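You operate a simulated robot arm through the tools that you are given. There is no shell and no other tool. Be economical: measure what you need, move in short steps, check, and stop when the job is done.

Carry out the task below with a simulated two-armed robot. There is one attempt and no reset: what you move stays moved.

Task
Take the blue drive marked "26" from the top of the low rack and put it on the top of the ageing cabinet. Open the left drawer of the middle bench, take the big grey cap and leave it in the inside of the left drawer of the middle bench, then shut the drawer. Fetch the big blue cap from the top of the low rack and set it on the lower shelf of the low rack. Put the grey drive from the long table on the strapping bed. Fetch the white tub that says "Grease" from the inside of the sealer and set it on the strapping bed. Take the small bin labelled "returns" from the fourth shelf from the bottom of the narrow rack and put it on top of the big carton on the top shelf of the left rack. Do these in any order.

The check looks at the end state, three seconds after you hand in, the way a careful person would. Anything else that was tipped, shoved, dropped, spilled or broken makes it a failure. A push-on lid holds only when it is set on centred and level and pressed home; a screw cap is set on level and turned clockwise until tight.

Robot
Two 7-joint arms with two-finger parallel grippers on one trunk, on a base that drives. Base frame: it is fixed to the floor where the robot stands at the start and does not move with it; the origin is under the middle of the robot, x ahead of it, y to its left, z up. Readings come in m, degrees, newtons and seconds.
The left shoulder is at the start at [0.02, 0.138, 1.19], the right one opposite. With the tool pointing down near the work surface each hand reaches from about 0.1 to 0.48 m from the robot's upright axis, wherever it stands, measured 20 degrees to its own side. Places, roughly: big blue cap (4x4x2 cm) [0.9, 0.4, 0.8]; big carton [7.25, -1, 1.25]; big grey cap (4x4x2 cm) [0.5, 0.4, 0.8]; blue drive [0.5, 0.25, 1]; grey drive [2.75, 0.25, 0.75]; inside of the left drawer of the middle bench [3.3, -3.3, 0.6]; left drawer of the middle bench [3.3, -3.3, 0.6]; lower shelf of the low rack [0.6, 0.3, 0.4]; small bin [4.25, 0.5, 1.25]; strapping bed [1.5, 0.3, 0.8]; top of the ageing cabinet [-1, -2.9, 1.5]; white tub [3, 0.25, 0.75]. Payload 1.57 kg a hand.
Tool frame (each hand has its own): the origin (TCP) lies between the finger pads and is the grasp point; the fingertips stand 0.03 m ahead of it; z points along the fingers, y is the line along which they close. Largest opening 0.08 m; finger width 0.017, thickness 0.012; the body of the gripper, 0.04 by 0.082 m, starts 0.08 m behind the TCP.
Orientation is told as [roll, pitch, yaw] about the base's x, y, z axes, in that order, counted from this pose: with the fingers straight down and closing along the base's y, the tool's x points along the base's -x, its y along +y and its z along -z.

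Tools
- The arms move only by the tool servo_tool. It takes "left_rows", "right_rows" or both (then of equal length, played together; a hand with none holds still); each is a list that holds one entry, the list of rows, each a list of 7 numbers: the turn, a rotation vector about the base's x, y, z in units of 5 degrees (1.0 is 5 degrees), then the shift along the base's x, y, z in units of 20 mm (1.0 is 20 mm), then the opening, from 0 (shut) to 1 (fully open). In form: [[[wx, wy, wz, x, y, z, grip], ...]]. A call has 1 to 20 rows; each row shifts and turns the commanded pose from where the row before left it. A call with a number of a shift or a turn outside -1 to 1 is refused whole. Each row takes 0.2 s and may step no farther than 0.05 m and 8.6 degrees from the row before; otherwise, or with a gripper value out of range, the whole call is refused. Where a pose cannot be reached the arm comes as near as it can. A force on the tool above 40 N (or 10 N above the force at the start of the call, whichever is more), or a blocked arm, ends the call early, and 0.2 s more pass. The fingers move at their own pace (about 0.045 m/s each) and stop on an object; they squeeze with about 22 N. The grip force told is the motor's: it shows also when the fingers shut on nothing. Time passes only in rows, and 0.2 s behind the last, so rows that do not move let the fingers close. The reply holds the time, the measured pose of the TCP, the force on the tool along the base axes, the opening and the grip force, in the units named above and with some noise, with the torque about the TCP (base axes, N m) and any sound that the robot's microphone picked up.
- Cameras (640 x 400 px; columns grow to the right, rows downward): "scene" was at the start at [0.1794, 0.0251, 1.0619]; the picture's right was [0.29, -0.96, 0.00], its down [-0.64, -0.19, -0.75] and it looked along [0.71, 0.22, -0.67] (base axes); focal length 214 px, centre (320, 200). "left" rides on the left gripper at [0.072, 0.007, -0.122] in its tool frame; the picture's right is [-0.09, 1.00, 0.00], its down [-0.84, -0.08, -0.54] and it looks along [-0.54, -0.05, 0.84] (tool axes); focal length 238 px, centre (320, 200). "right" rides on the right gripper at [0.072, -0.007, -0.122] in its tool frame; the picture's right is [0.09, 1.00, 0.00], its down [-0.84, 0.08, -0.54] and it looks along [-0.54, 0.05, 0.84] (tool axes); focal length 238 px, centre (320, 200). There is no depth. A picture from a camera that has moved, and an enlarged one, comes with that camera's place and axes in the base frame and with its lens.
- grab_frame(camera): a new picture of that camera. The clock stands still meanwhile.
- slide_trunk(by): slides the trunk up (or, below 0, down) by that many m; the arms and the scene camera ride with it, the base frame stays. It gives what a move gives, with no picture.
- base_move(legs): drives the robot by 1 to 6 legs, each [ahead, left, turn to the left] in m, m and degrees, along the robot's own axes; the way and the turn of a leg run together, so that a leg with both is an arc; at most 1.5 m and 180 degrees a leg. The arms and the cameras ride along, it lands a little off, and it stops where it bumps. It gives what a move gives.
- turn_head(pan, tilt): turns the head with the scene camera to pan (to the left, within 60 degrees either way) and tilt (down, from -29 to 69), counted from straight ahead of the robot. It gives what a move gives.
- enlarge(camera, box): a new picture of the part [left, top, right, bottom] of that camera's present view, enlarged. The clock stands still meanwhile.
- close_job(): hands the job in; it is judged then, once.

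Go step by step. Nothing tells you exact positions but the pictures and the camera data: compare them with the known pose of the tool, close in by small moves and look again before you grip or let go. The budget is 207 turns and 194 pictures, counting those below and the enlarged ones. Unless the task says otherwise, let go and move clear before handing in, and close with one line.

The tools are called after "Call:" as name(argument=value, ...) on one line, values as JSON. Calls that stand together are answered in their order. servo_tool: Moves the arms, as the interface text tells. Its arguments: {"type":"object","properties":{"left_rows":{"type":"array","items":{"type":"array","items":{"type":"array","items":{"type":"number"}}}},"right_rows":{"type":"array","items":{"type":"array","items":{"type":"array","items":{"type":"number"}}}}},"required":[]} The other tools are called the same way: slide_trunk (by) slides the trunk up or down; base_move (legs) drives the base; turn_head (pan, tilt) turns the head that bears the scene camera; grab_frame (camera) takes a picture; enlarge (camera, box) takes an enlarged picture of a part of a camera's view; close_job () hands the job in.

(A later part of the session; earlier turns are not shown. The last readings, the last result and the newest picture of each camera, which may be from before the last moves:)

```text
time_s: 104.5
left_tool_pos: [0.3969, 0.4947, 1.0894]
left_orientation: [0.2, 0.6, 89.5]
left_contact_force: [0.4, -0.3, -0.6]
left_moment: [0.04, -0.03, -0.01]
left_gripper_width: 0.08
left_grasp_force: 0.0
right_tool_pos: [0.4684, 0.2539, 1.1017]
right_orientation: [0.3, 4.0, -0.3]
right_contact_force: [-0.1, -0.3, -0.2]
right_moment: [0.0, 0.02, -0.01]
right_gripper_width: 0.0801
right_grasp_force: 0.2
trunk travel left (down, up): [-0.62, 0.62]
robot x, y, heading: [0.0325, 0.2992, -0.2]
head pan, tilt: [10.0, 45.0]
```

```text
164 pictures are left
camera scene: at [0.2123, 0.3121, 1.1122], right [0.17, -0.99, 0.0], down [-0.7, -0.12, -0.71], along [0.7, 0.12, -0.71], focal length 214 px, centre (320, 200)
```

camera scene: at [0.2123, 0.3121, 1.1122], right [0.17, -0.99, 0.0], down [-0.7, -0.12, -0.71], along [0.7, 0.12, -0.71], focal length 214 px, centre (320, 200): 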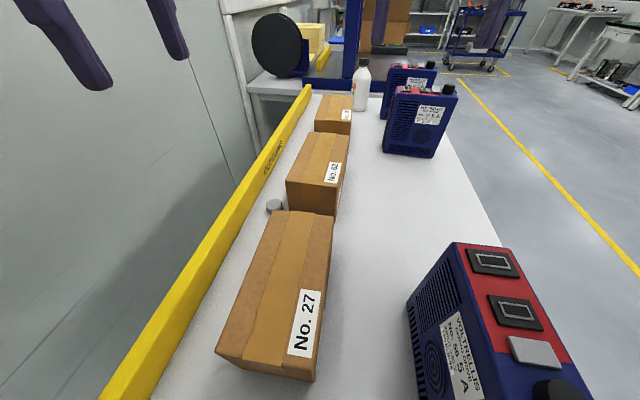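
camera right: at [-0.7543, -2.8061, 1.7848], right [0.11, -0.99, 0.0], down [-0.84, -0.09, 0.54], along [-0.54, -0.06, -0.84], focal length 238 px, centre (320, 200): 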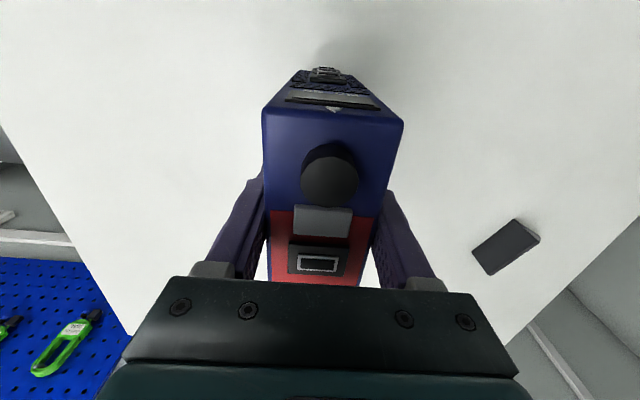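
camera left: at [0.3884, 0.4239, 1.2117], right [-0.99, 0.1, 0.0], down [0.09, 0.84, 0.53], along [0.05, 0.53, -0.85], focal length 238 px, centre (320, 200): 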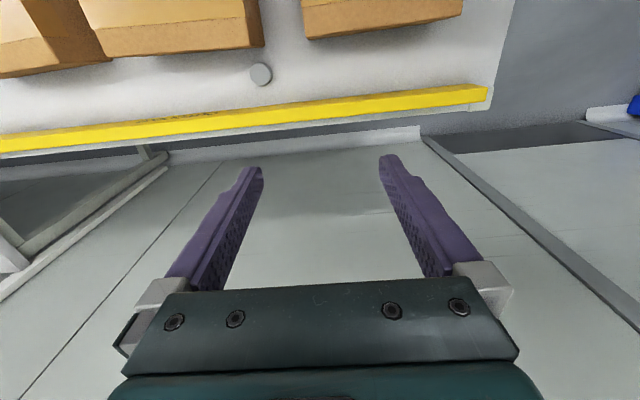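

Cap measured at about (0.478, 0.447). Move over it and look again.

Call:
servo_tool(left_rows=[[[0, 0, 0.1, 1, -1, 0, 1], [0, 0, 0, 1, -1, 0, 1], [0, 0, 0, 1, -0.4, 0, 1], [0, 0, 0, 1, 0, 0, 1], [0, 0, 0, 0.1, 0, -1, 1], [0, 0, 0, 0, 0, -1, 1], [0, 0, 0, 0, 0, -1, 1], [0, 0, 0, 0, 0, -1, 1], [0, 0, 0, 0, 0, -1, 1], [0, 0, 0, 0, 0, -1, 1], [0, 0, 0, 0, 0, -1, 1]]])

Call:
grab_frame(camera="left")

Call:
grab_frame(camera="scene")

```text
time_s: 106.9
left_tool_pos: [0.4784, 0.4477, 0.9478]
left_orientation: [0.3, 0.6, 90.0]
left_contact_force: [0.2, -0.3, 0.2]
left_moment: [0.0, 0.02, -0.02]
left_gripper_width: 0.0799
left_grasp_force: 0.1
right_tool_pos: [0.469, 0.2546, 1.1021]
right_orientation: [0.3, 3.9, -0.2]
right_contact_force: [-0.2, -0.7, -0.2]
right_moment: [0.0, 0.05, -0.02]
right_gripper_width: 0.08
right_grasp_force: 0.0
trunk travel left (down, up): [-0.62, 0.62]
robot x, y, heading: [0.0313, 0.2995, -0.2]
head pan, tilt: [10.0, 45.0]
```

```text
163 pictures are left
camera left: at [0.4709, 0.3761, 1.0711], right [-1.0, 0.09, 0.0], down [0.08, 0.84, 0.53], along [0.05, 0.53, -0.85], focal length 238 px, centre (320, 200)
```

left: 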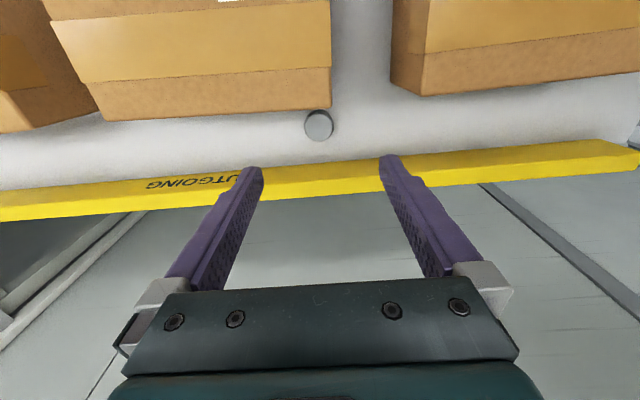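

```text
162 pictures are left
camera scene: at [0.2122, 0.312, 1.1122], right [0.17, -0.99, 0.0], down [-0.7, -0.12, -0.71], along [0.7, 0.12, -0.71], focal length 214 px, centre (320, 200)
```

scene: 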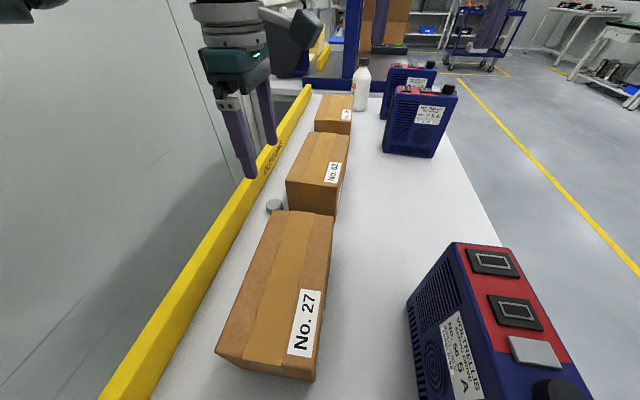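

The cap is at about (0.478, 0.441). Descend to just above the surface, gently.

Call:
servo_tool(left_rows=[[[0, 0, 0, 0, -0.3, -1, 1], [0, 0, 0, 0, 0, -1, 1], [0, 0, 0, 0, 0, -1, 1], [0, 0, 0, 0, 0, -1, 1], [0, 0, 0, 0, 0, -1, 1], [0, 0, 0, 0, 0, -0.5, 1], [0, 0, 0, 0, 0, -0.2, 1], [0, 0, 0, 0, 0, -0.2, 1]]])

Call:
grab_frame(camera="left")

```text
time_s: 108.7
left_tool_pos: [0.4678, 0.4433, 0.8348]
left_orientation: [0.3, 0.7, 89.8]
left_contact_force: [0.0, -0.4, 0.2]
left_moment: [0.0, 0.03, 0.02]
left_gripper_width: 0.08
left_grasp_force: 0.0
left hand out of reach, approached as far as the arm can: row 5, 6, 8
right_tool_pos: [0.4688, 0.254, 1.102]
right_orientation: [0.3, 3.9, -0.2]
right_contact_force: [0.5, 0.0, -0.1]
right_moment: [0.01, -0.02, -0.03]
right_gripper_width: 0.0796
right_grasp_force: 0.1
trunk travel left (down, up): [-0.62, 0.62]
robot x, y, heading: [0.0317, 0.2983, -0.0]
head pan, tilt: [10.0, 45.0]
```

```text
161 pictures are left
camera left: at [0.4596, 0.3735, 0.9573], right [-1.0, 0.09, 0.0], down [0.08, 0.84, 0.53], along [0.05, 0.53, -0.85], focal length 238 px, centre (320, 200)
```

left: 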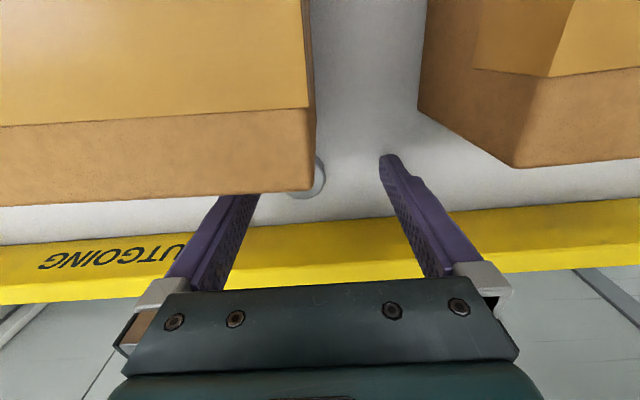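

Reach is just short in x. Raise slightly, step the base 3 cm nearer, then re-centre over the cap.

Call:
servo_tool(left_rows=[[[0, 0, 0, 0, 0, 1, 1], [0, 0, 0, 0, 0, 1, 1], [0, 0, 0, 0, 0, 1, 1]]])

Call:
base_move(legs=[[0.035, 0, 0]])

Call:
grab_frame(camera="left")

```text
time_s: 109.5
left_tool_pos: [0.4671, 0.4453, 0.895]
left_orientation: [0.2, 0.5, 90.0]
left_contact_force: [-0.2, -0.2, -0.2]
left_moment: [0.0, -0.01, -0.03]
left_gripper_width: 0.0799
left_grasp_force: 0.1
right_tool_pos: [0.4686, 0.2548, 1.1014]
right_orientation: [0.4, 4.1, -0.2]
right_contact_force: [-0.1, -0.1, 0.1]
right_moment: [-0.02, -0.02, 0.02]
right_gripper_width: 0.0799
right_grasp_force: 0.1
trunk travel left (down, up): [-0.62, 0.62]
robot x, y, heading: [0.0331, 0.2989, -0.4]
head pan, tilt: [10.0, 45.0]
```

```text
time_s: 110.3
left_tool_pos: [0.5023, 0.4442, 0.8947]
left_orientation: [0.2, 0.6, 90.0]
left_contact_force: [0.4, 0.1, -0.2]
left_moment: [0.02, 0.0, 0.01]
left_gripper_width: 0.0802
left_grasp_force: 0.1
right_tool_pos: [0.5039, 0.2543, 1.1023]
right_orientation: [0.4, 4.1, -0.3]
right_contact_force: [0.3, 0.3, -0.7]
right_moment: [0.02, 0.01, -0.02]
right_gripper_width: 0.0797
right_grasp_force: 0.1
trunk travel left (down, up): [-0.62, 0.62]
robot x, y, heading: [0.0698, 0.2971, -0.4]
head pan, tilt: [10.0, 45.0]
```

```text
160 pictures are left
camera left: at [0.4946, 0.3729, 1.0179], right [-1.0, 0.09, 0.0], down [0.08, 0.84, 0.53], along [0.05, 0.53, -0.85], focal length 238 px, centre (320, 200)
```

left: 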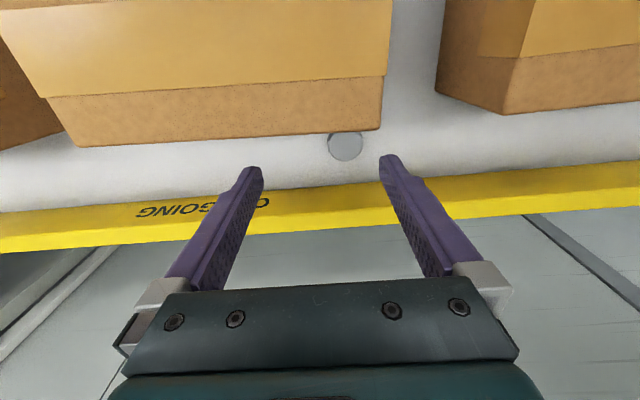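

Cap at (0.478, 0.447). Shift x −24 mm and descend.

Call:
servo_tool(left_rows=[[[0, 0, 0, -1, 0.1, 0, 1], [0, 0, 0, -0.2, 0, -1, 1], [0, 0, 0, 0, 0, -1, 1], [0, 0, 0, 0, 0, -1, 1], [0, 0, 0, 0, 0, -0.3, 1], [0, 0, 0, 0, 0, -0.2, 1]]])

Call:
grab_frame(camera="left")

Call:
grab_frame(camera="scene")

```text
time_s: 111.7
left_tool_pos: [0.4794, 0.4442, 0.8306]
left_orientation: [0.0, 0.6, 89.8]
left_contact_force: [-7.7, 0.7, 17.9]
left_moment: [0.16, -0.16, 0.0]
left_gripper_width: 0.0762
left_grasp_force: 0.1
right_tool_pos: [0.5035, 0.2556, 1.1024]
right_orientation: [0.4, 4.0, -0.1]
right_contact_force: [0.2, 0.1, 0.7]
right_moment: [0.03, -0.02, -0.02]
right_gripper_width: 0.0798
right_grasp_force: 0.1
trunk travel left (down, up): [-0.62, 0.62]
robot x, y, heading: [0.0706, 0.2934, -0.6]
head pan, tilt: [10.0, 45.0]
stopped in row 6 (left hand): the force on the tool passed its limit at 51 N (the readings are from after the stop); the commanded pose is now the measured one
```

```text
159 pictures are left
camera left: at [0.4712, 0.3747, 0.953], right [-1.0, 0.09, 0.0], down [0.08, 0.84, 0.53], along [0.05, 0.53, -0.85], focal length 238 px, centre (320, 200)
```

left: 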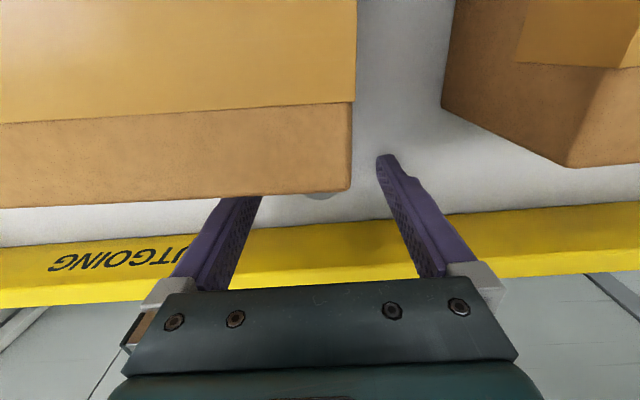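

```text
158 pictures are left
camera scene: at [0.2468, 0.3124, 1.1123], right [0.17, -0.99, 0.0], down [-0.7, -0.12, -0.71], along [0.7, 0.12, -0.71], focal length 214 px, centre (320, 200)
```

scene: 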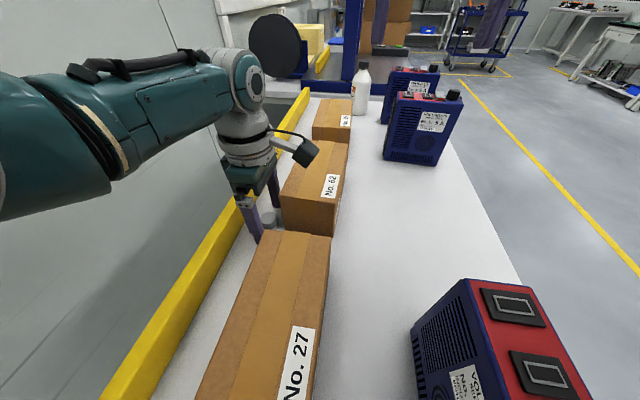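

Fingertips reached the surface (z≈0.80). I'll back off 3 mm and check the cap is between the fingers before closing.

Call:
servo_tool(left_rows=[[[0, 0, 0, 0, 0, 0.2, 1]]])

Call:
enlarge(camera="scene", box=[220, 140, 340, 260])

```text
time_s: 112.1
left_tool_pos: [0.4794, 0.445, 0.8321]
left_orientation: [0.2, 0.7, 89.9]
left_contact_force: [0.0, 0.5, 0.4]
left_moment: [-0.01, 0.02, 0.03]
left_gripper_width: 0.0803
left_grasp_force: 0.1
right_tool_pos: [0.5039, 0.2535, 1.1025]
right_orientation: [0.2, 4.1, -0.2]
right_contact_force: [-0.1, -0.6, -0.5]
right_moment: [-0.01, 0.01, 0.0]
right_gripper_width: 0.0797
right_grasp_force: 0.0
trunk travel left (down, up): [-0.62, 0.62]
robot x, y, heading: [0.0708, 0.2992, -0.3]
head pan, tilt: [10.0, 45.0]
```

```text
3.33 times, centred on (280, 200) of scene
camera zoom: at [0.2471, 0.3119, 1.1119], right [0.17, -0.99, 0.0], down [-0.7, -0.12, -0.71], along [0.7, 0.12, -0.71], focal length 715 px, centre (453, 200)
```

zoom: 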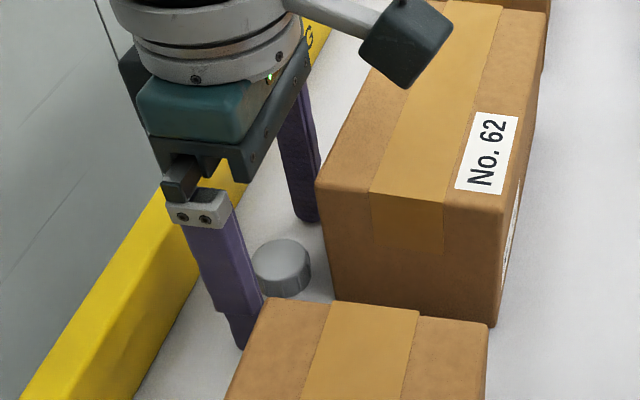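

The cap lies between the fingertips. Close on it.

Call:
servo_tool(left_rows=[[[0, 0, 0, 0, -0.1, 0, 0], [0, 0, 0, 0, 0, 0, 0], [0, 0, 0, 0, 0, 0, 0], [0, 0, 0, 0, 0, 0, 0], [0, 0, 0, 0, 0, 0, 0]]])

Call:
servo_tool(left_rows=[[[0, 0, 0, 0, 0, 1, 0], [0, 0, 0, 0, 0, 1, 0], [0, 0, 0, 0, 0, 1, 0], [0, 0, 0, 0, 0, 1, 0], [0, 0, 0, 0, 0, 1, 0]]])

Call:
enlarge(camera="scene", box=[200, 60, 340, 200])

Call:
grab_frame(camera="left")

```text
time_s: 113.3
left_tool_pos: [0.4808, 0.4417, 0.8332]
left_orientation: [0.0, 0.7, 90.0]
left_contact_force: [0.6, 0.2, -0.3]
left_moment: [-0.03, 0.01, 0.0]
left_gripper_width: 0.0294
left_grasp_force: 22.2
right_tool_pos: [0.5034, 0.2542, 1.102]
right_orientation: [0.4, 4.1, -0.2]
right_contact_force: [-0.7, 1.1, 1.0]
right_moment: [0.01, -0.02, 0.02]
right_gripper_width: 0.08
right_grasp_force: 0.1
trunk travel left (down, up): [-0.62, 0.62]
robot x, y, heading: [0.0695, 0.2962, -0.2]
head pan, tilt: [10.0, 45.0]
```

```text
time_s: 114.5
left_tool_pos: [0.4799, 0.4425, 0.9322]
left_orientation: [0.2, 0.7, 89.9]
left_contact_force: [-0.7, -0.3, -0.1]
left_moment: [0.01, -0.03, 0.01]
left_gripper_width: 0.0291
left_grasp_force: 21.9
right_tool_pos: [0.503, 0.2549, 1.1013]
right_orientation: [0.4, 4.1, -0.2]
right_contact_force: [-0.3, 0.3, 0.3]
right_moment: [0.02, 0.0, 0.02]
right_gripper_width: 0.0797
right_grasp_force: 0.0
trunk travel left (down, up): [-0.62, 0.62]
robot x, y, heading: [0.0665, 0.2964, -0.2]
head pan, tilt: [10.0, 45.0]
```

```text
2.86 times, centred on (270, 130) of scene
camera zoom: at [0.2471, 0.3119, 1.1122], right [0.17, -0.99, 0.0], down [-0.7, -0.12, -0.71], along [0.7, 0.12, -0.71], focal length 613 px, centre (463, 400)
```

zoom: 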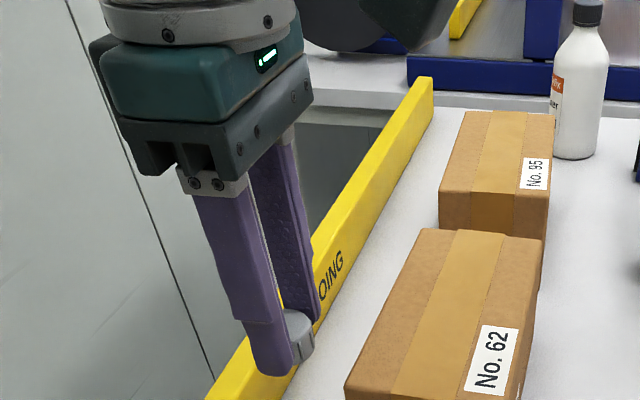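

```text
155 pictures are left
camera left: at [0.4716, 0.3719, 1.0558], right [-1.0, 0.09, 0.0], down [0.08, 0.84, 0.53], along [0.05, 0.53, -0.85], focal length 238 px, centre (320, 200)
```

left: 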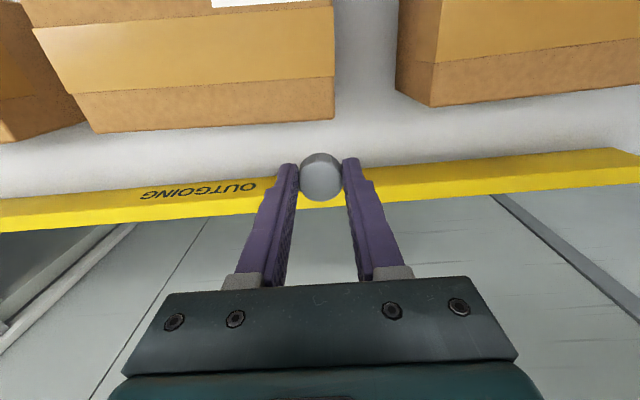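

Grey cap is held. I'll keep it in the left hand, raise up, leave the rack end, and move round to the front for the blue cap near (0.93, 0.39).

Call:
slide_trunk(by=0.2)

Call:
base_move(legs=[[-0.1, 0, 0], [0, -0.4, 0], [0, -0.4, 0], [0, 0, 90], [0, -0.8, 0]])

Call:
turn_head(pan=-15, tilt=45)

Call:
grab_frame(camera="scene")

```text
time_s: 116.7
left_tool_pos: [0.4797, 0.4438, 1.1325]
left_orientation: [0.1, 0.8, 89.9]
left_contact_force: [0.7, -0.1, -0.1]
left_moment: [0.0, -0.03, -0.02]
left_gripper_width: 0.0294
left_grasp_force: 22.4
right_tool_pos: [0.5034, 0.2531, 1.302]
right_orientation: [0.3, 4.1, -0.3]
right_contact_force: [-0.2, 0.4, 0.5]
right_moment: [0.0, 0.0, 0.0]
right_gripper_width: 0.0801
right_grasp_force: 0.0
trunk travel left (down, up): [-0.82, 0.42]
robot x, y, heading: [0.0674, 0.2999, -0.4]
head pan, tilt: [10.0, 45.0]
```

```text
time_s: 129.8
left_tool_pos: [0.6203, -0.1007, 1.1315]
left_orientation: [0.0, 0.6, 179.6]
left_contact_force: [1.3, 0.1, -0.3]
left_moment: [-0.01, 0.0, -0.01]
left_gripper_width: 0.029
left_grasp_force: 22.5
right_tool_pos: [0.8109, -0.0771, 1.3018]
right_orientation: [0.2, 4.0, 89.5]
right_contact_force: [-0.4, -0.1, -0.7]
right_moment: [0.0, 0.02, 0.01]
right_gripper_width: 0.0801
right_grasp_force: 0.1
trunk travel left (down, up): [-0.82, 0.42]
robot x, y, heading: [0.7664, -0.5093, 89.2]
head pan, tilt: [10.0, 45.0]
```

```text
time_s: 130.6
left_tool_pos: [0.6214, -0.0984, 1.1316]
left_orientation: [-0.1, 0.7, 179.6]
left_contact_force: [-0.4, 0.6, 0.2]
left_moment: [-0.04, 0.0, 0.06]
left_gripper_width: 0.0287
left_grasp_force: 22.3
right_tool_pos: [0.8104, -0.0766, 1.3022]
right_orientation: [0.4, 4.1, 89.4]
right_contact_force: [0.7, 1.3, -0.6]
right_moment: [-0.02, -0.01, -0.03]
right_gripper_width: 0.08
right_grasp_force: 0.0
trunk travel left (down, up): [-0.82, 0.42]
robot x, y, heading: [0.7636, -0.5091, 89.6]
head pan, tilt: [-15.0, 45.0]
```

```text
154 pictures are left
camera scene: at [0.7862, -0.3334, 1.3122], right [0.96, -0.27, 0.0], down [-0.19, -0.68, -0.71], along [0.19, 0.68, -0.71], focal length 214 px, centre (320, 200)
```

scene: 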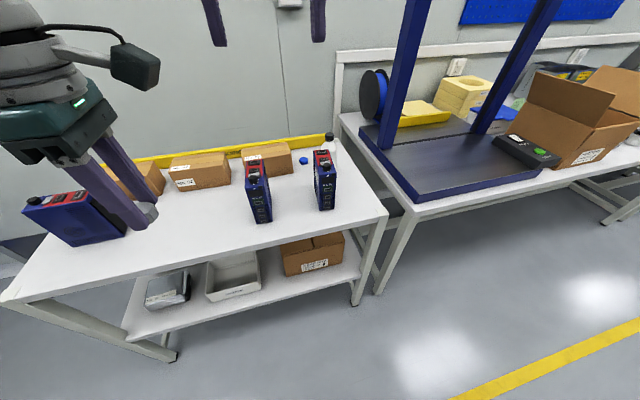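

Blue cap is at about (0.914, 0.373), between carton 95 and the bottle. Approach and look with the right-hand camera.

Call:
base_move(legs=[[0.4, 0, 0]])

Call:
servo_tool(right_rows=[[[0.4, 0, 0, 1, 0.5, -1, 1], [0.4, 0, 0, 1, 0.5, -1, 1], [0, 0, 0, 1, 0, -1, 1], [0, 0, 0, 1, 0, -1, 1], [0, 0, 0, 1, 0, -1, 1], [0, 0, 0, 0, 0, -1, 1], [0, 0, 0, 0, 0, -1, 1], [0, 0, 0, 0, 0, -1, 1]]])

Call:
grab_frame(camera="right")

Call:
grab_frame(camera="scene")

```text
time_s: 133.1
left_tool_pos: [0.6271, 0.3015, 1.1326]
left_orientation: [0.1, 0.7, 179.5]
left_contact_force: [0.5, -0.3, 0.1]
left_moment: [-0.01, -0.01, 0.01]
left_gripper_width: 0.029
left_grasp_force: 21.6
right_tool_pos: [0.815, 0.3244, 1.302]
right_orientation: [0.2, 4.0, 89.5]
right_contact_force: [0.0, 0.2, 0.3]
right_moment: [0.01, 0.02, -0.04]
right_gripper_width: 0.0801
right_grasp_force: 0.1
trunk travel left (down, up): [-0.82, 0.42]
robot x, y, heading: [0.7716, -0.1142, 89.0]
head pan, tilt: [-15.0, 45.0]
```

```text
time_s: 134.9
left_tool_pos: [0.6265, 0.3016, 1.1321]
left_orientation: [0.0, 0.6, 179.4]
left_contact_force: [0.6, -0.3, -1.1]
left_moment: [0.01, 0.01, 0.02]
left_gripper_width: 0.0291
left_grasp_force: 21.9
right_tool_pos: [0.9156, 0.3436, 1.1421]
right_orientation: [0.4, 0.0, 89.5]
right_contact_force: [-0.6, -0.6, 0.2]
right_moment: [0.02, 0.0, -0.01]
right_gripper_width: 0.0802
right_grasp_force: 0.0
trunk travel left (down, up): [-0.82, 0.42]
robot x, y, heading: [0.7669, -0.1105, 89.7]
head pan, tilt: [-15.0, 45.0]
```

```text
153 pictures are left
camera right: at [0.9221, 0.2722, 1.2653], right [-1.0, -0.08, 0.01], down [-0.07, 0.84, 0.54], along [-0.05, 0.54, -0.84], focal length 238 px, centre (320, 200)
```

right: 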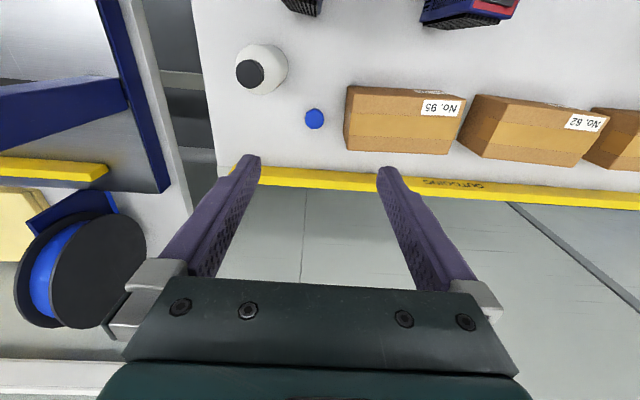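

```text
152 pictures are left
camera scene: at [0.7913, 0.0674, 1.3122], right [0.96, -0.27, 0.0], down [-0.19, -0.68, -0.71], along [0.19, 0.68, -0.71], focal length 214 px, centre (320, 200)
```

scene: 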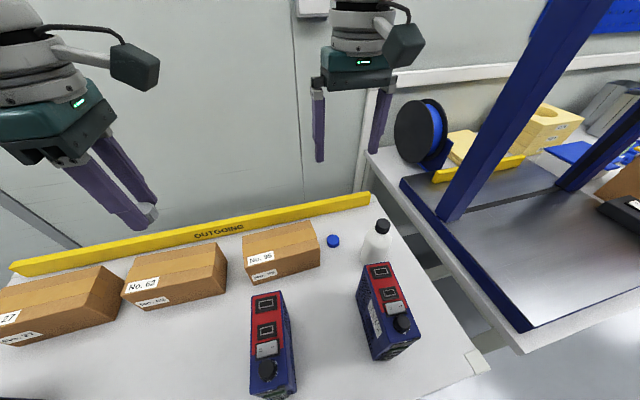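

Blue cap at (0.922, 0.383). I'll tilt the right hand 30° forward (so it can later reach under the rack top with the cap level) and come down above it.

Call:
servo_tool(right_rows=[[[1, 0, 0, 0.33, 0.65, 0, 0.8], [1, 0, 0, 0, 0.65, 0, 0.8], [1, 0, 0, 0, 0, 0, 0.8], [1, 0, 0, 0, 0, 0, 0.8], [1, 0, 0, 0, 0, 0, 0.8], [1, 0, 0, 0, 0, 0, 0.8], [0, 0, 0, 0, 0, -1, 0.8], [0, 0, 0, 0, 0, -1, 0.8], [0, 0, 0, 0, 0, -1, 0.8], [0, 0, 0, 0, 0, -1, 0.8], [0, 0, 0, 0, 0, -1, 0.8], [0, 0, 0, 0, 0, -1, 0.8], [0, 0, 0, 0, 0, -1, 0.8], [0, 0, 0, 0, 0, -1, 0.8], [0, 0, 0, 0, 0, -1, 0.8], [0, 0, 0, 0, 0, -1, 0.8]]])

Call:
grab_frame(camera="right")

Call:
grab_frame(camera="scene")

```text
time_s: 138.3
left_tool_pos: [0.6255, 0.3014, 1.1322]
left_orientation: [0.1, 0.7, 179.5]
left_contact_force: [0.8, 0.1, -0.4]
left_moment: [-0.01, -0.02, 0.0]
left_gripper_width: 0.0286
left_grasp_force: 22.3
right_tool_pos: [0.9258, 0.3628, 0.9658]
right_orientation: [0.8, -29.9, 89.2]
right_contact_force: [0.0, 0.7, -0.3]
right_moment: [-0.03, 0.0, -0.02]
right_gripper_width: 0.0641
right_grasp_force: 0.1
right hand out of reach, approached as far as the arm can: row 15, 16
trunk travel left (down, up): [-0.82, 0.42]
robot x, y, heading: [0.7674, -0.1125, 89.4]
head pan, tilt: [-15.0, 45.0]
```

```text
151 pictures are left
camera right: at [0.9324, 0.2401, 1.0374], right [-1.0, -0.07, -0.03], down [-0.06, 0.45, 0.89], along [-0.05, 0.89, -0.46], focal length 238 px, centre (320, 200)
```

right: 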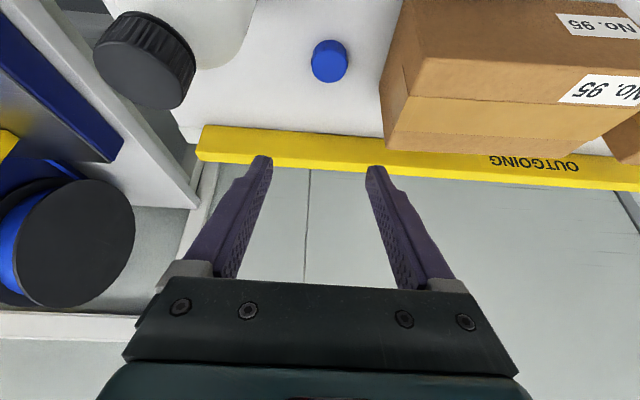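

```text
150 pictures are left
camera scene: at [0.7913, 0.0674, 1.3122], right [0.96, -0.27, 0.0], down [-0.19, -0.68, -0.71], along [0.19, 0.68, -0.71], focal length 214 px, centre (320, 200)
```

scene: 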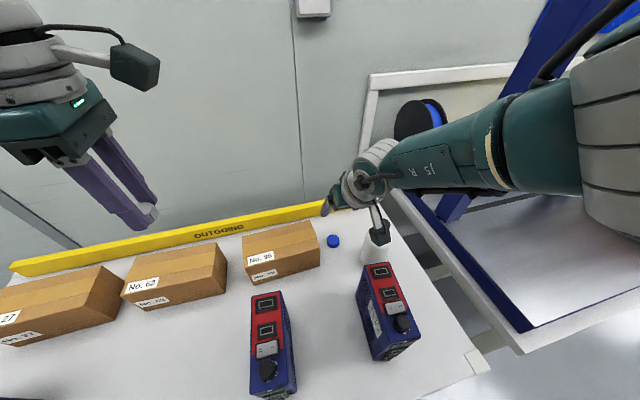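

The hand camera would pass near the right drive's rear corner; I'll check that clearance.

Call:
enlarge(camera="scene", box=[230, 200, 450, 338])

```text
2.90 times, centred on (340, 269) of scene
camera zoom: at [0.7913, 0.0674, 1.3122], right [0.96, -0.27, 0.0], down [-0.19, -0.68, -0.71], along [0.19, 0.68, -0.71], focal length 622 px, centre (262, 0)
```

zoom: 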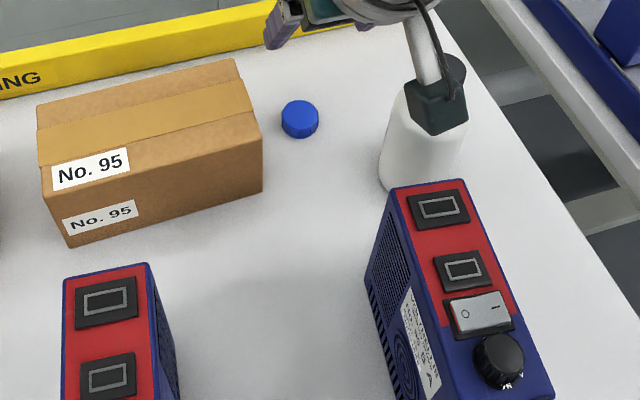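

The rear corner of the right drive is at (0.922, 0.226) – tight. I'll yaw the hand 20° so it comes in through the gap between the drives, then lower the trunk.

Call:
servo_tool(right_rows=[[[0, 0, -1, -0.4, 0.3, 0, 0.7], [0, 0, -1, 0, 0, 0, 0.7], [0, 0, -1, 0, 0, 0, 0.7], [0, 0, -1, 0, 0, 0, 0.7]]])

Call:
slide_trunk(by=-0.08)

Call:
grab_frame(camera="scene")

Call:
grab_frame(camera="right")

```text
time_s: 139.3
left_tool_pos: [0.6272, 0.3018, 1.1329]
left_orientation: [0.1, 0.6, 179.5]
left_contact_force: [0.5, -0.7, -0.4]
left_moment: [-0.03, 0.02, 0.0]
left_gripper_width: 0.0286
left_grasp_force: 21.5
right_tool_pos: [0.9332, 0.3497, 0.963]
right_orientation: [0.7, -30.0, 69.3]
right_contact_force: [0.9, 0.0, 0.7]
right_moment: [-0.01, 0.0, 0.02]
right_gripper_width: 0.056
right_grasp_force: 0.0
right hand out of reach, approached as far as the arm can: row 1, 3, 4
trunk travel left (down, up): [-0.82, 0.42]
robot x, y, heading: [0.7677, -0.112, 89.6]
head pan, tilt: [-15.0, 45.0]
```

```text
time_s: 140.5
left_tool_pos: [0.627, 0.3018, 1.0525]
left_orientation: [0.1, 0.7, 179.5]
left_contact_force: [0.0, -0.9, -1.0]
left_moment: [-0.03, 0.04, -0.01]
left_gripper_width: 0.0289
left_grasp_force: 22.2
right_tool_pos: [0.9329, 0.3489, 0.884]
right_orientation: [0.8, -30.0, 69.3]
right_contact_force: [0.3, 0.1, 0.0]
right_moment: [0.0, 0.01, -0.04]
right_gripper_width: 0.0561
right_grasp_force: 0.0
trunk travel left (down, up): [-0.74, 0.5]
robot x, y, heading: [0.7685, -0.1136, 89.2]
head pan, tilt: [-15.0, 45.0]
```

```text
148 pictures are left
camera scene: at [0.7913, 0.0674, 1.2322], right [0.96, -0.27, 0.0], down [-0.19, -0.68, -0.71], along [0.19, 0.68, -0.71], focal length 214 px, centre (320, 200)
```

scene: 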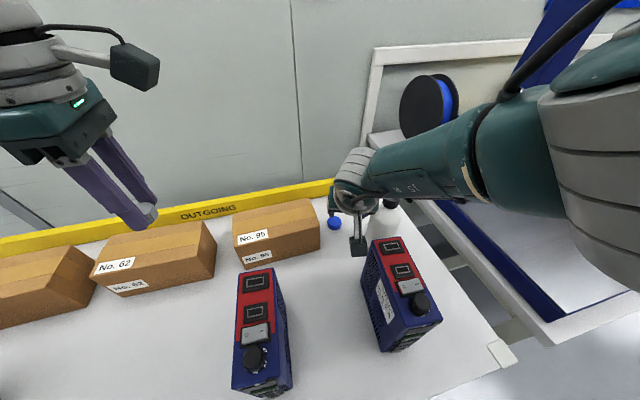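

```text
147 pictures are left
camera right: at [0.8977, 0.2319, 0.9547], right [-0.96, 0.27, -0.04], down [0.09, 0.45, 0.89], along [0.26, 0.85, -0.46], focal length 238 px, centre (320, 200)
```

right: 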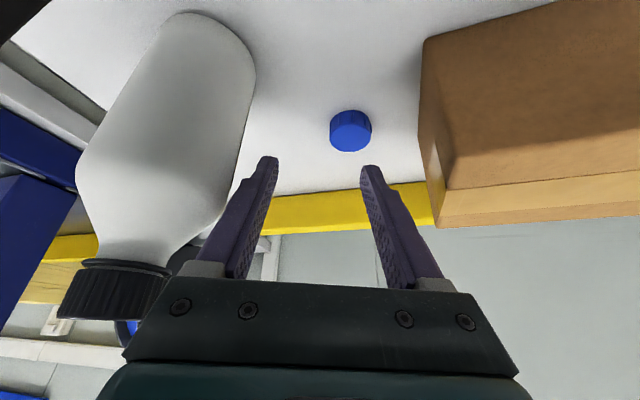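

The hand needs to shift −17 mm x, +22 mm y; I'll use a small base nudge, which also eases reach and bottle clearance.

Call:
base_move(legs=[[0.022, 0.02, 0]])

Call:
grab_frame(camera="right")

```text
time_s: 141.3
left_tool_pos: [0.6069, 0.3237, 1.052]
left_orientation: [0.1, 0.7, 179.5]
left_contact_force: [-0.4, -1.2, 0.5]
left_moment: [0.02, 0.03, 0.01]
left_gripper_width: 0.029
left_grasp_force: 21.9
right_tool_pos: [0.9142, 0.3723, 0.8835]
right_orientation: [0.7, -29.9, 69.4]
right_contact_force: [0.7, 0.5, 0.2]
right_moment: [0.08, 0.07, 0.02]
right_gripper_width: 0.0559
right_grasp_force: 0.0
trunk travel left (down, up): [-0.74, 0.5]
robot x, y, heading: [0.7511, -0.0884, 89.2]
head pan, tilt: [-15.0, 45.0]
```

```text
146 pictures are left
camera right: at [0.8781, 0.2539, 0.9546], right [-0.96, 0.27, -0.04], down [0.09, 0.45, 0.89], along [0.26, 0.85, -0.46], focal length 238 px, centre (320, 200)
```

right: 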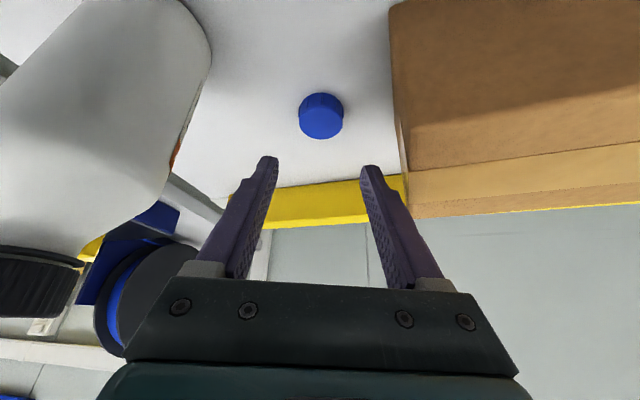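

Aligned. Lower with the trunk 4.6 cm.

Call:
slide_trunk(by=-0.046)

Call:
grab_frame(camera="right")

Call:
grab_frame(camera="scene")

```text
time_s: 142.2
left_tool_pos: [0.6077, 0.3232, 1.007]
left_orientation: [0.1, 0.7, 179.5]
left_contact_force: [-0.4, 0.2, 0.2]
left_moment: [0.01, 0.01, -0.01]
left_gripper_width: 0.0286
left_grasp_force: 22.1
right_tool_pos: [0.9145, 0.3713, 0.8373]
right_orientation: [0.7, -29.9, 69.4]
right_contact_force: [2.0, -0.5, -1.2]
right_moment: [0.01, 0.08, 0.03]
right_gripper_width: 0.0545
right_grasp_force: 0.0
trunk travel left (down, up): [-0.694, 0.546]
robot x, y, heading: [0.7471, -0.0879, 89.3]
head pan, tilt: [-15.0, 45.0]
```

```text
145 pictures are left
camera right: at [0.8783, 0.2537, 0.9084], right [-0.96, 0.27, -0.04], down [0.09, 0.45, 0.89], along [0.26, 0.85, -0.46], focal length 238 px, centre (320, 200)
```

right: 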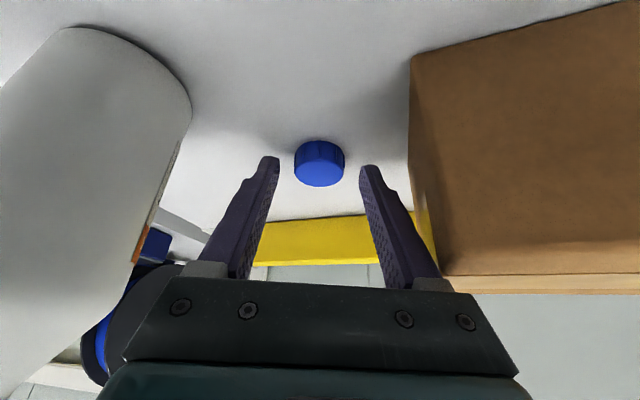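

```text
144 pictures are left
camera scene: at [0.7719, 0.0895, 1.1861], right [0.96, -0.27, 0.0], down [-0.19, -0.68, -0.71], along [0.19, 0.68, -0.71], focal length 214 px, centre (320, 200)
```

scene: 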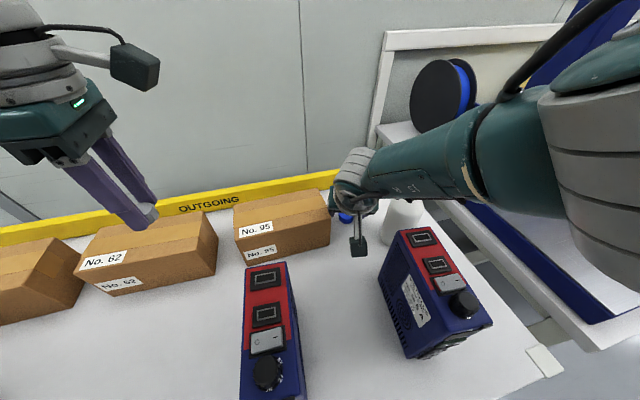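

Cap is centred between the tips; lower 4 mm more and close.

Call:
slide_trunk(by=-0.004)

Call:
servo_tool(right_rows=[[[0, 0, 0, 0, 0, 0, 0], [0, 0, 0, 0, 0, 0, 0], [0, 0, 0, 0, 0, 0, 0], [0, 0, 0, 0, 0, 0, 0]]])

Call:
grab_frame(camera="right")

```text
time_s: 142.8
left_tool_pos: [0.6078, 0.3233, 1.0018]
left_orientation: [0.1, 0.7, 179.5]
left_contact_force: [0.5, -0.2, -0.8]
left_moment: [0.0, 0.02, 0.0]
left_gripper_width: 0.0289
left_grasp_force: 22.0
right_tool_pos: [0.9148, 0.3733, 0.8335]
right_orientation: [0.7, -29.9, 69.4]
right_contact_force: [1.6, -0.2, -0.4]
right_moment: [-0.02, 0.13, 0.05]
right_gripper_width: 0.0541
right_grasp_force: 0.2
trunk travel left (down, up): [-0.69, 0.55]
robot x, y, heading: [0.7508, -0.0883, 89.4]
head pan, tilt: [-15.0, 45.0]
```

```text
time_s: 143.8
left_tool_pos: [0.6065, 0.3241, 1.0027]
left_orientation: [0.2, 0.7, 179.5]
left_contact_force: [-0.1, 0.0, -0.8]
left_moment: [0.0, 0.0, -0.01]
left_gripper_width: 0.0285
left_grasp_force: 22.2
right_tool_pos: [0.9135, 0.3713, 0.8334]
right_orientation: [0.7, -29.9, 69.4]
right_contact_force: [-0.8, 0.3, 0.1]
right_moment: [0.02, 0.01, 0.0]
right_gripper_width: 0.0328
right_grasp_force: 22.1
trunk travel left (down, up): [-0.69, 0.55]
robot x, y, heading: [0.7468, -0.091, 89.3]
head pan, tilt: [-15.0, 45.0]
```

```text
143 pictures are left
camera right: at [0.8781, 0.2539, 0.9046], right [-0.96, 0.27, -0.04], down [0.09, 0.45, 0.89], along [0.26, 0.85, -0.46], focal length 238 px, centre (320, 200)
```

right: 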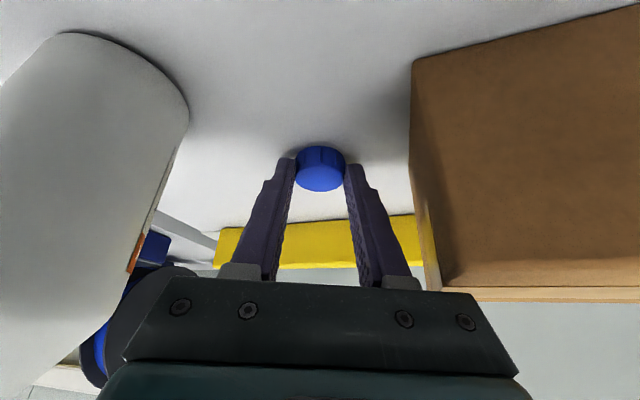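

Blue cap gripped. Raise the trunk and back away.

Call:
slide_trunk(by=0.25)

Call:
base_move(legs=[[-0.55, 0, 0]])

Call:
turn_head(pan=0, tilt=45)

Call:
grab_frame(camera="scene")

Call:
grab_frame(camera="right")

```text
time_s: 146.3
left_tool_pos: [0.6066, 0.3246, 1.2525]
left_orientation: [0.1, 0.7, 179.5]
left_contact_force: [0.1, 0.6, 0.1]
left_moment: [0.01, 0.05, 0.0]
left_gripper_width: 0.0289
left_grasp_force: 22.1
right_tool_pos: [0.9133, 0.3714, 1.0833]
right_orientation: [0.7, -30.0, 69.3]
right_contact_force: [0.5, 0.5, -0.2]
right_moment: [0.01, -0.01, 0.0]
right_gripper_width: 0.0332
right_grasp_force: 22.0
trunk travel left (down, up): [-0.94, 0.3]
robot x, y, heading: [0.7516, -0.0882, 89.2]
head pan, tilt: [-15.0, 45.0]
```

```text
time_s: 149.5
left_tool_pos: [0.5992, -0.2276, 1.2524]
left_orientation: [0.1, 0.7, 179.6]
left_contact_force: [0.2, 0.2, 0.6]
left_moment: [0.03, 0.01, 0.01]
left_gripper_width: 0.0283
left_grasp_force: 22.3
right_tool_pos: [0.9066, -0.1785, 1.0828]
right_orientation: [0.6, -29.9, 69.4]
right_contact_force: [-0.6, 0.8, -0.1]
right_moment: [-0.02, -0.01, 0.0]
right_gripper_width: 0.0329
right_grasp_force: 22.4
trunk travel left (down, up): [-0.94, 0.3]
robot x, y, heading: [0.7424, -0.6416, 89.3]
head pan, tilt: [-15.0, 45.0]
```

```text
time_s: 150.3
left_tool_pos: [0.5996, -0.2273, 1.2525]
left_orientation: [0.1, 0.7, 179.7]
left_contact_force: [-0.3, 0.1, 0.1]
left_moment: [-0.03, 0.03, 0.04]
left_gripper_width: 0.0289
left_grasp_force: 21.6
right_tool_pos: [0.906, -0.178, 1.0838]
right_orientation: [0.7, -29.9, 69.3]
right_contact_force: [0.6, -0.5, 0.3]
right_moment: [-0.01, 0.02, 0.01]
right_gripper_width: 0.033
right_grasp_force: 21.8
trunk travel left (down, up): [-0.94, 0.3]
robot x, y, heading: [0.7417, -0.6371, 89.4]
head pan, tilt: [0.0, 45.0]
```

```text
142 pictures are left
camera scene: at [0.7438, -0.4584, 1.4321], right [1.0, -0.01, 0.0], down [-0.01, -0.71, -0.71], along [0.01, 0.71, -0.71], focal length 214 px, centre (320, 200)
```

scene: 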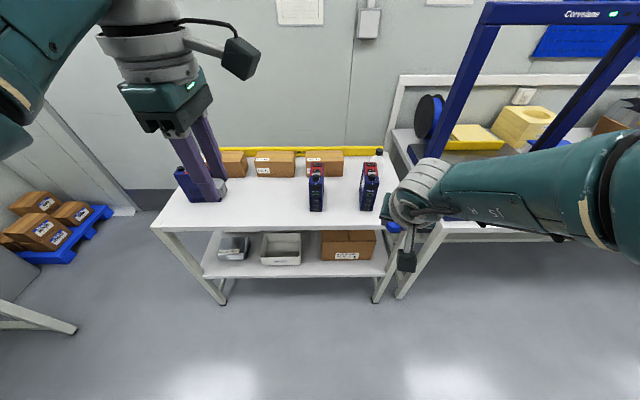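

```text
141 pictures are left
camera right: at [0.8709, -0.2969, 1.1546], right [-0.96, 0.27, -0.04], down [0.09, 0.45, 0.89], along [0.26, 0.85, -0.46], focal length 238 px, centre (320, 200)
```

right: 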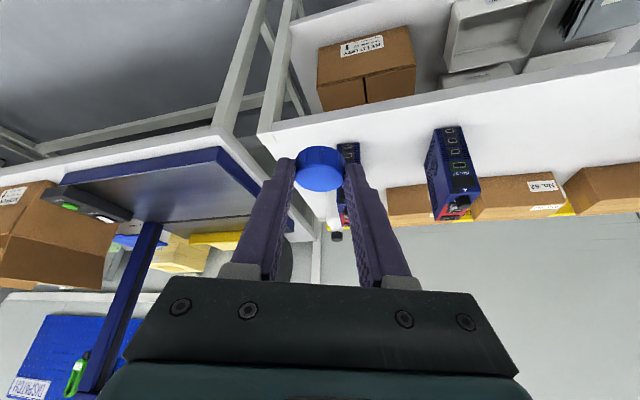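

The lower shelf has a free gap around x≈0.70 between the white tray and carton. I'll retract the left hand up and back, square the right hand, and shift the base.

Call:
servo_tool(left_rows=[[[0, 0, 0, 0, -1, 1, 0], [0, 0, 0, 0, -1, 1, 0], [0, 0, 0, 0, -1, 1, 0], [0, 0, 0, 0, -1, 1, 0], [0, 0, 0, 0, -1, 1, 0], [0, 0, 0, 0, -1, 1, 0], [0, 0, 0, 0, -1, 1, 0], [0, 0, 0, 0, -1, 1, 0], [0, 0, 0, 0, -0.5, 1, 0], [0, 0, 0, 0, 0, 1, 0]]], right_rows=[[[0, 0, 1, 0, 0, 0, 0], [0, 0, 1, 0, 0, 0, 0], [0, 0, 1, 0, 0, 0, 0], [0, 0, 1, 0, 0, 0, 0], [0, 0, 0, 0, 0, 0, 0], [0, 0, 0, 0, 0, 0, 0], [0, 0, 0, 0, 0, 0, 0], [0, 0, 0, 0, 0, 0, 0], [0, 0, 0, 0, 0, 0, 0], [0, 0, 0, 0, 0, 0, 0]]])

Call:
base_move(legs=[[0.1, 0.2, 0]])

Call:
slide_trunk(by=-0.3)

Call:
slide_trunk(by=-0.27)

Call:
grab_frame(camera="right")

Call:
grab_frame(camera="scene")

```text
time_s: 152.5
left_tool_pos: [0.5897, -0.2336, 1.2916]
left_orientation: [0.1, 0.4, -179.9]
left_contact_force: [-0.7, -0.9, -0.9]
left_moment: [-0.02, 0.02, 0.0]
left_gripper_width: 0.0287
left_grasp_force: 22.3
left hand out of reach, approached as far as the arm can: row 2, 3, 4, 5, 6, 7, 8, 9, 10
right_tool_pos: [0.9063, -0.1736, 1.078]
right_orientation: [0.7, -29.9, 89.3]
right_contact_force: [-0.2, -0.4, -0.1]
right_moment: [0.01, -0.01, 0.0]
right_gripper_width: 0.033
right_grasp_force: 21.5
right hand out of reach, approached as far as the arm can: row 2
trunk travel left (down, up): [-0.94, 0.3]
robot x, y, heading: [0.7428, -0.6401, 89.5]
head pan, tilt: [0.0, 45.0]
```

```text
time_s: 154.2
left_tool_pos: [0.3928, -0.1318, 1.2928]
left_orientation: [0.1, 0.3, 180.0]
left_contact_force: [-0.8, -0.6, -0.3]
left_moment: [0.01, 0.04, -0.05]
left_gripper_width: 0.0285
left_grasp_force: 22.1
right_tool_pos: [0.7069, -0.0719, 1.0781]
right_orientation: [0.6, -29.9, 89.3]
right_contact_force: [0.7, -0.5, 0.1]
right_moment: [0.01, -0.04, 0.04]
right_gripper_width: 0.0325
right_grasp_force: 22.1
trunk travel left (down, up): [-0.94, 0.3]
robot x, y, heading: [0.5473, -0.5378, 89.5]
head pan, tilt: [0.0, 45.0]
```

```text
time_s: 157.2
left_tool_pos: [0.3913, -0.1319, 0.9924]
left_orientation: [-0.1, 0.3, -179.9]
left_contact_force: [-0.1, 0.7, 0.0]
left_moment: [-0.02, -0.01, 0.0]
left_gripper_width: 0.0288
left_grasp_force: 22.4
right_tool_pos: [0.7079, -0.0702, 0.7792]
right_orientation: [0.7, -29.9, 89.4]
right_contact_force: [-0.4, -0.1, -0.6]
right_moment: [-0.02, 0.0, 0.01]
right_gripper_width: 0.0326
right_grasp_force: 21.9
trunk travel left (down, up): [-0.64, 0.6]
robot x, y, heading: [0.5409, -0.5379, 89.2]
head pan, tilt: [0.0, 45.0]
```

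```text
time_s: 159.9
left_tool_pos: [0.3911, -0.1311, 0.7222]
left_orientation: [-0.1, 0.2, -179.9]
left_contact_force: [0.6, -0.7, -1.1]
left_moment: [0.0, 0.01, 0.0]
left_gripper_width: 0.0285
left_grasp_force: 22.1
right_tool_pos: [0.7075, -0.0707, 0.5088]
right_orientation: [0.6, -29.9, 89.5]
right_contact_force: [-0.9, 0.5, -0.4]
right_moment: [0.01, 0.0, -0.01]
right_gripper_width: 0.0328
right_grasp_force: 22.7
trunk travel left (down, up): [-0.37, 0.87]
robot x, y, heading: [0.543, -0.5417, 89.3]
head pan, tilt: [0.0, 45.0]
```

```text
140 pictures are left
camera right: at [0.7144, -0.1942, 0.5798], right [-1.0, -0.08, -0.04], down [-0.07, 0.46, 0.89], along [-0.05, 0.89, -0.46], focal length 238 px, centre (320, 200)
```

right: 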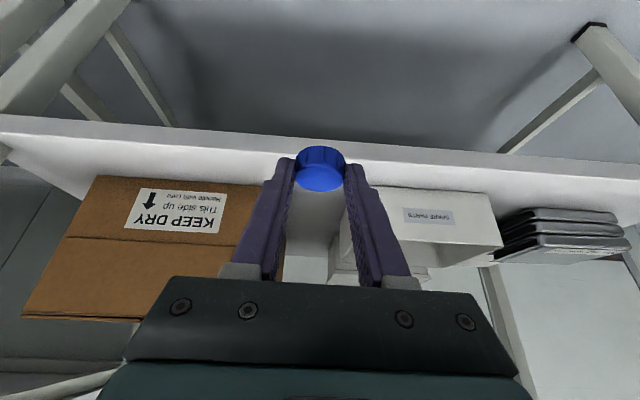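

```text
139 pictures are left
camera scene: at [0.5482, -0.3559, 0.863], right [1.0, -0.05, 0.0], down [-0.03, -0.7, -0.71], along [0.04, 0.71, -0.7], focal length 214 px, centre (320, 200)
```

scene: 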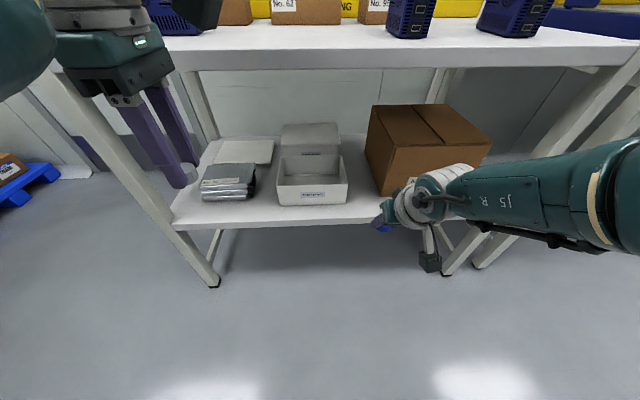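

Before advancing, I must pull the left hand back so it clears the rack top; unwinding its yaw as I go.

Call:
servo_tool(left_rows=[[[0, 0, -1, 0, 0, 0, 0], [0, 0, -1, 0, 0, 0, 0], [0, 0, -1, 0, -0.5, 0, 0], [0, 0, -1, 0, -0.5, 0, 0], [0, 0, -1, 0, -0.5, 0, 0], [0, 0, -1, 0, -0.5, 0, 0], [0, 0, -1, 0, -0.5, 0, 0], [0, 0, -1, 0, -0.5, 0, 0], [0, 0, -1, 0, -0.5, 0, 0], [0, 0, -1, 0, -0.5, 0, 0], [0, 0, -1, 0, -0.5, 0, 0], [0, 0, -1, 0, -0.5, 0, 0], [0, 0, -1, 0, -0.5, 0, 0], [0, 0, -1, 0, -0.5, 0, 0], [0, 0, -1, 0, -0.5, 0, 0], [0, 0, -1, 0, -0.5, 0, 0], [0, 0, -1, 0, -0.5, 0, 0], [0, 0, -1, 0, -0.5, 0, 0]]])

Call:
grab_frame(camera="scene")

```text
time_s: 163.9
left_tool_pos: [0.3393, -0.2277, 0.6529]
left_orientation: [5.2, -0.9, 92.0]
left_contact_force: [-0.1, -0.9, -0.3]
left_moment: [0.01, 0.02, -0.01]
left_gripper_width: 0.0286
left_grasp_force: 22.3
left hand out of reach, approached as far as the arm can: row 3, 4, 5, 6, 7, 8, 9, 10, 11, 12, 13, 14, 15, 16, 17, 18
right_tool_pos: [0.7072, -0.0707, 0.5097]
right_orientation: [0.6, -29.8, 89.4]
right_contact_force: [0.1, -0.1, -0.5]
right_moment: [0.01, 0.0, -0.01]
right_gripper_width: 0.0326
right_grasp_force: 22.1
trunk travel left (down, up): [-0.37, 0.87]
robot x, y, heading: [0.546, -0.537, 89.2]
head pan, tilt: [0.0, 45.0]
stopped in row 18 (left hand): the arm was blocked; the commanded pose is now the measured one
```

```text
138 pictures are left
camera scene: at [0.5448, -0.3561, 0.8622], right [1.0, -0.01, 0.0], down [-0.01, -0.71, -0.71], along [0.01, 0.71, -0.71], focal length 214 px, centre (320, 200)
```

scene: 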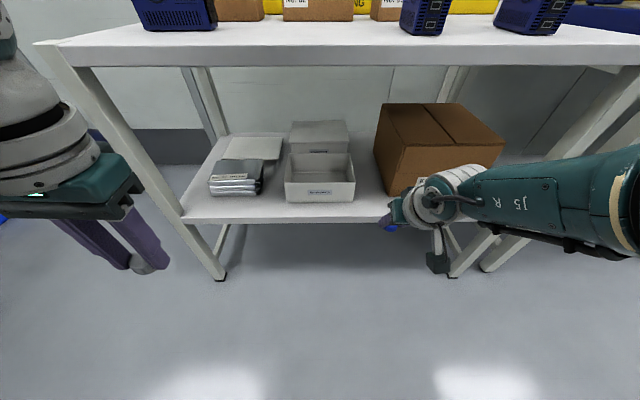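

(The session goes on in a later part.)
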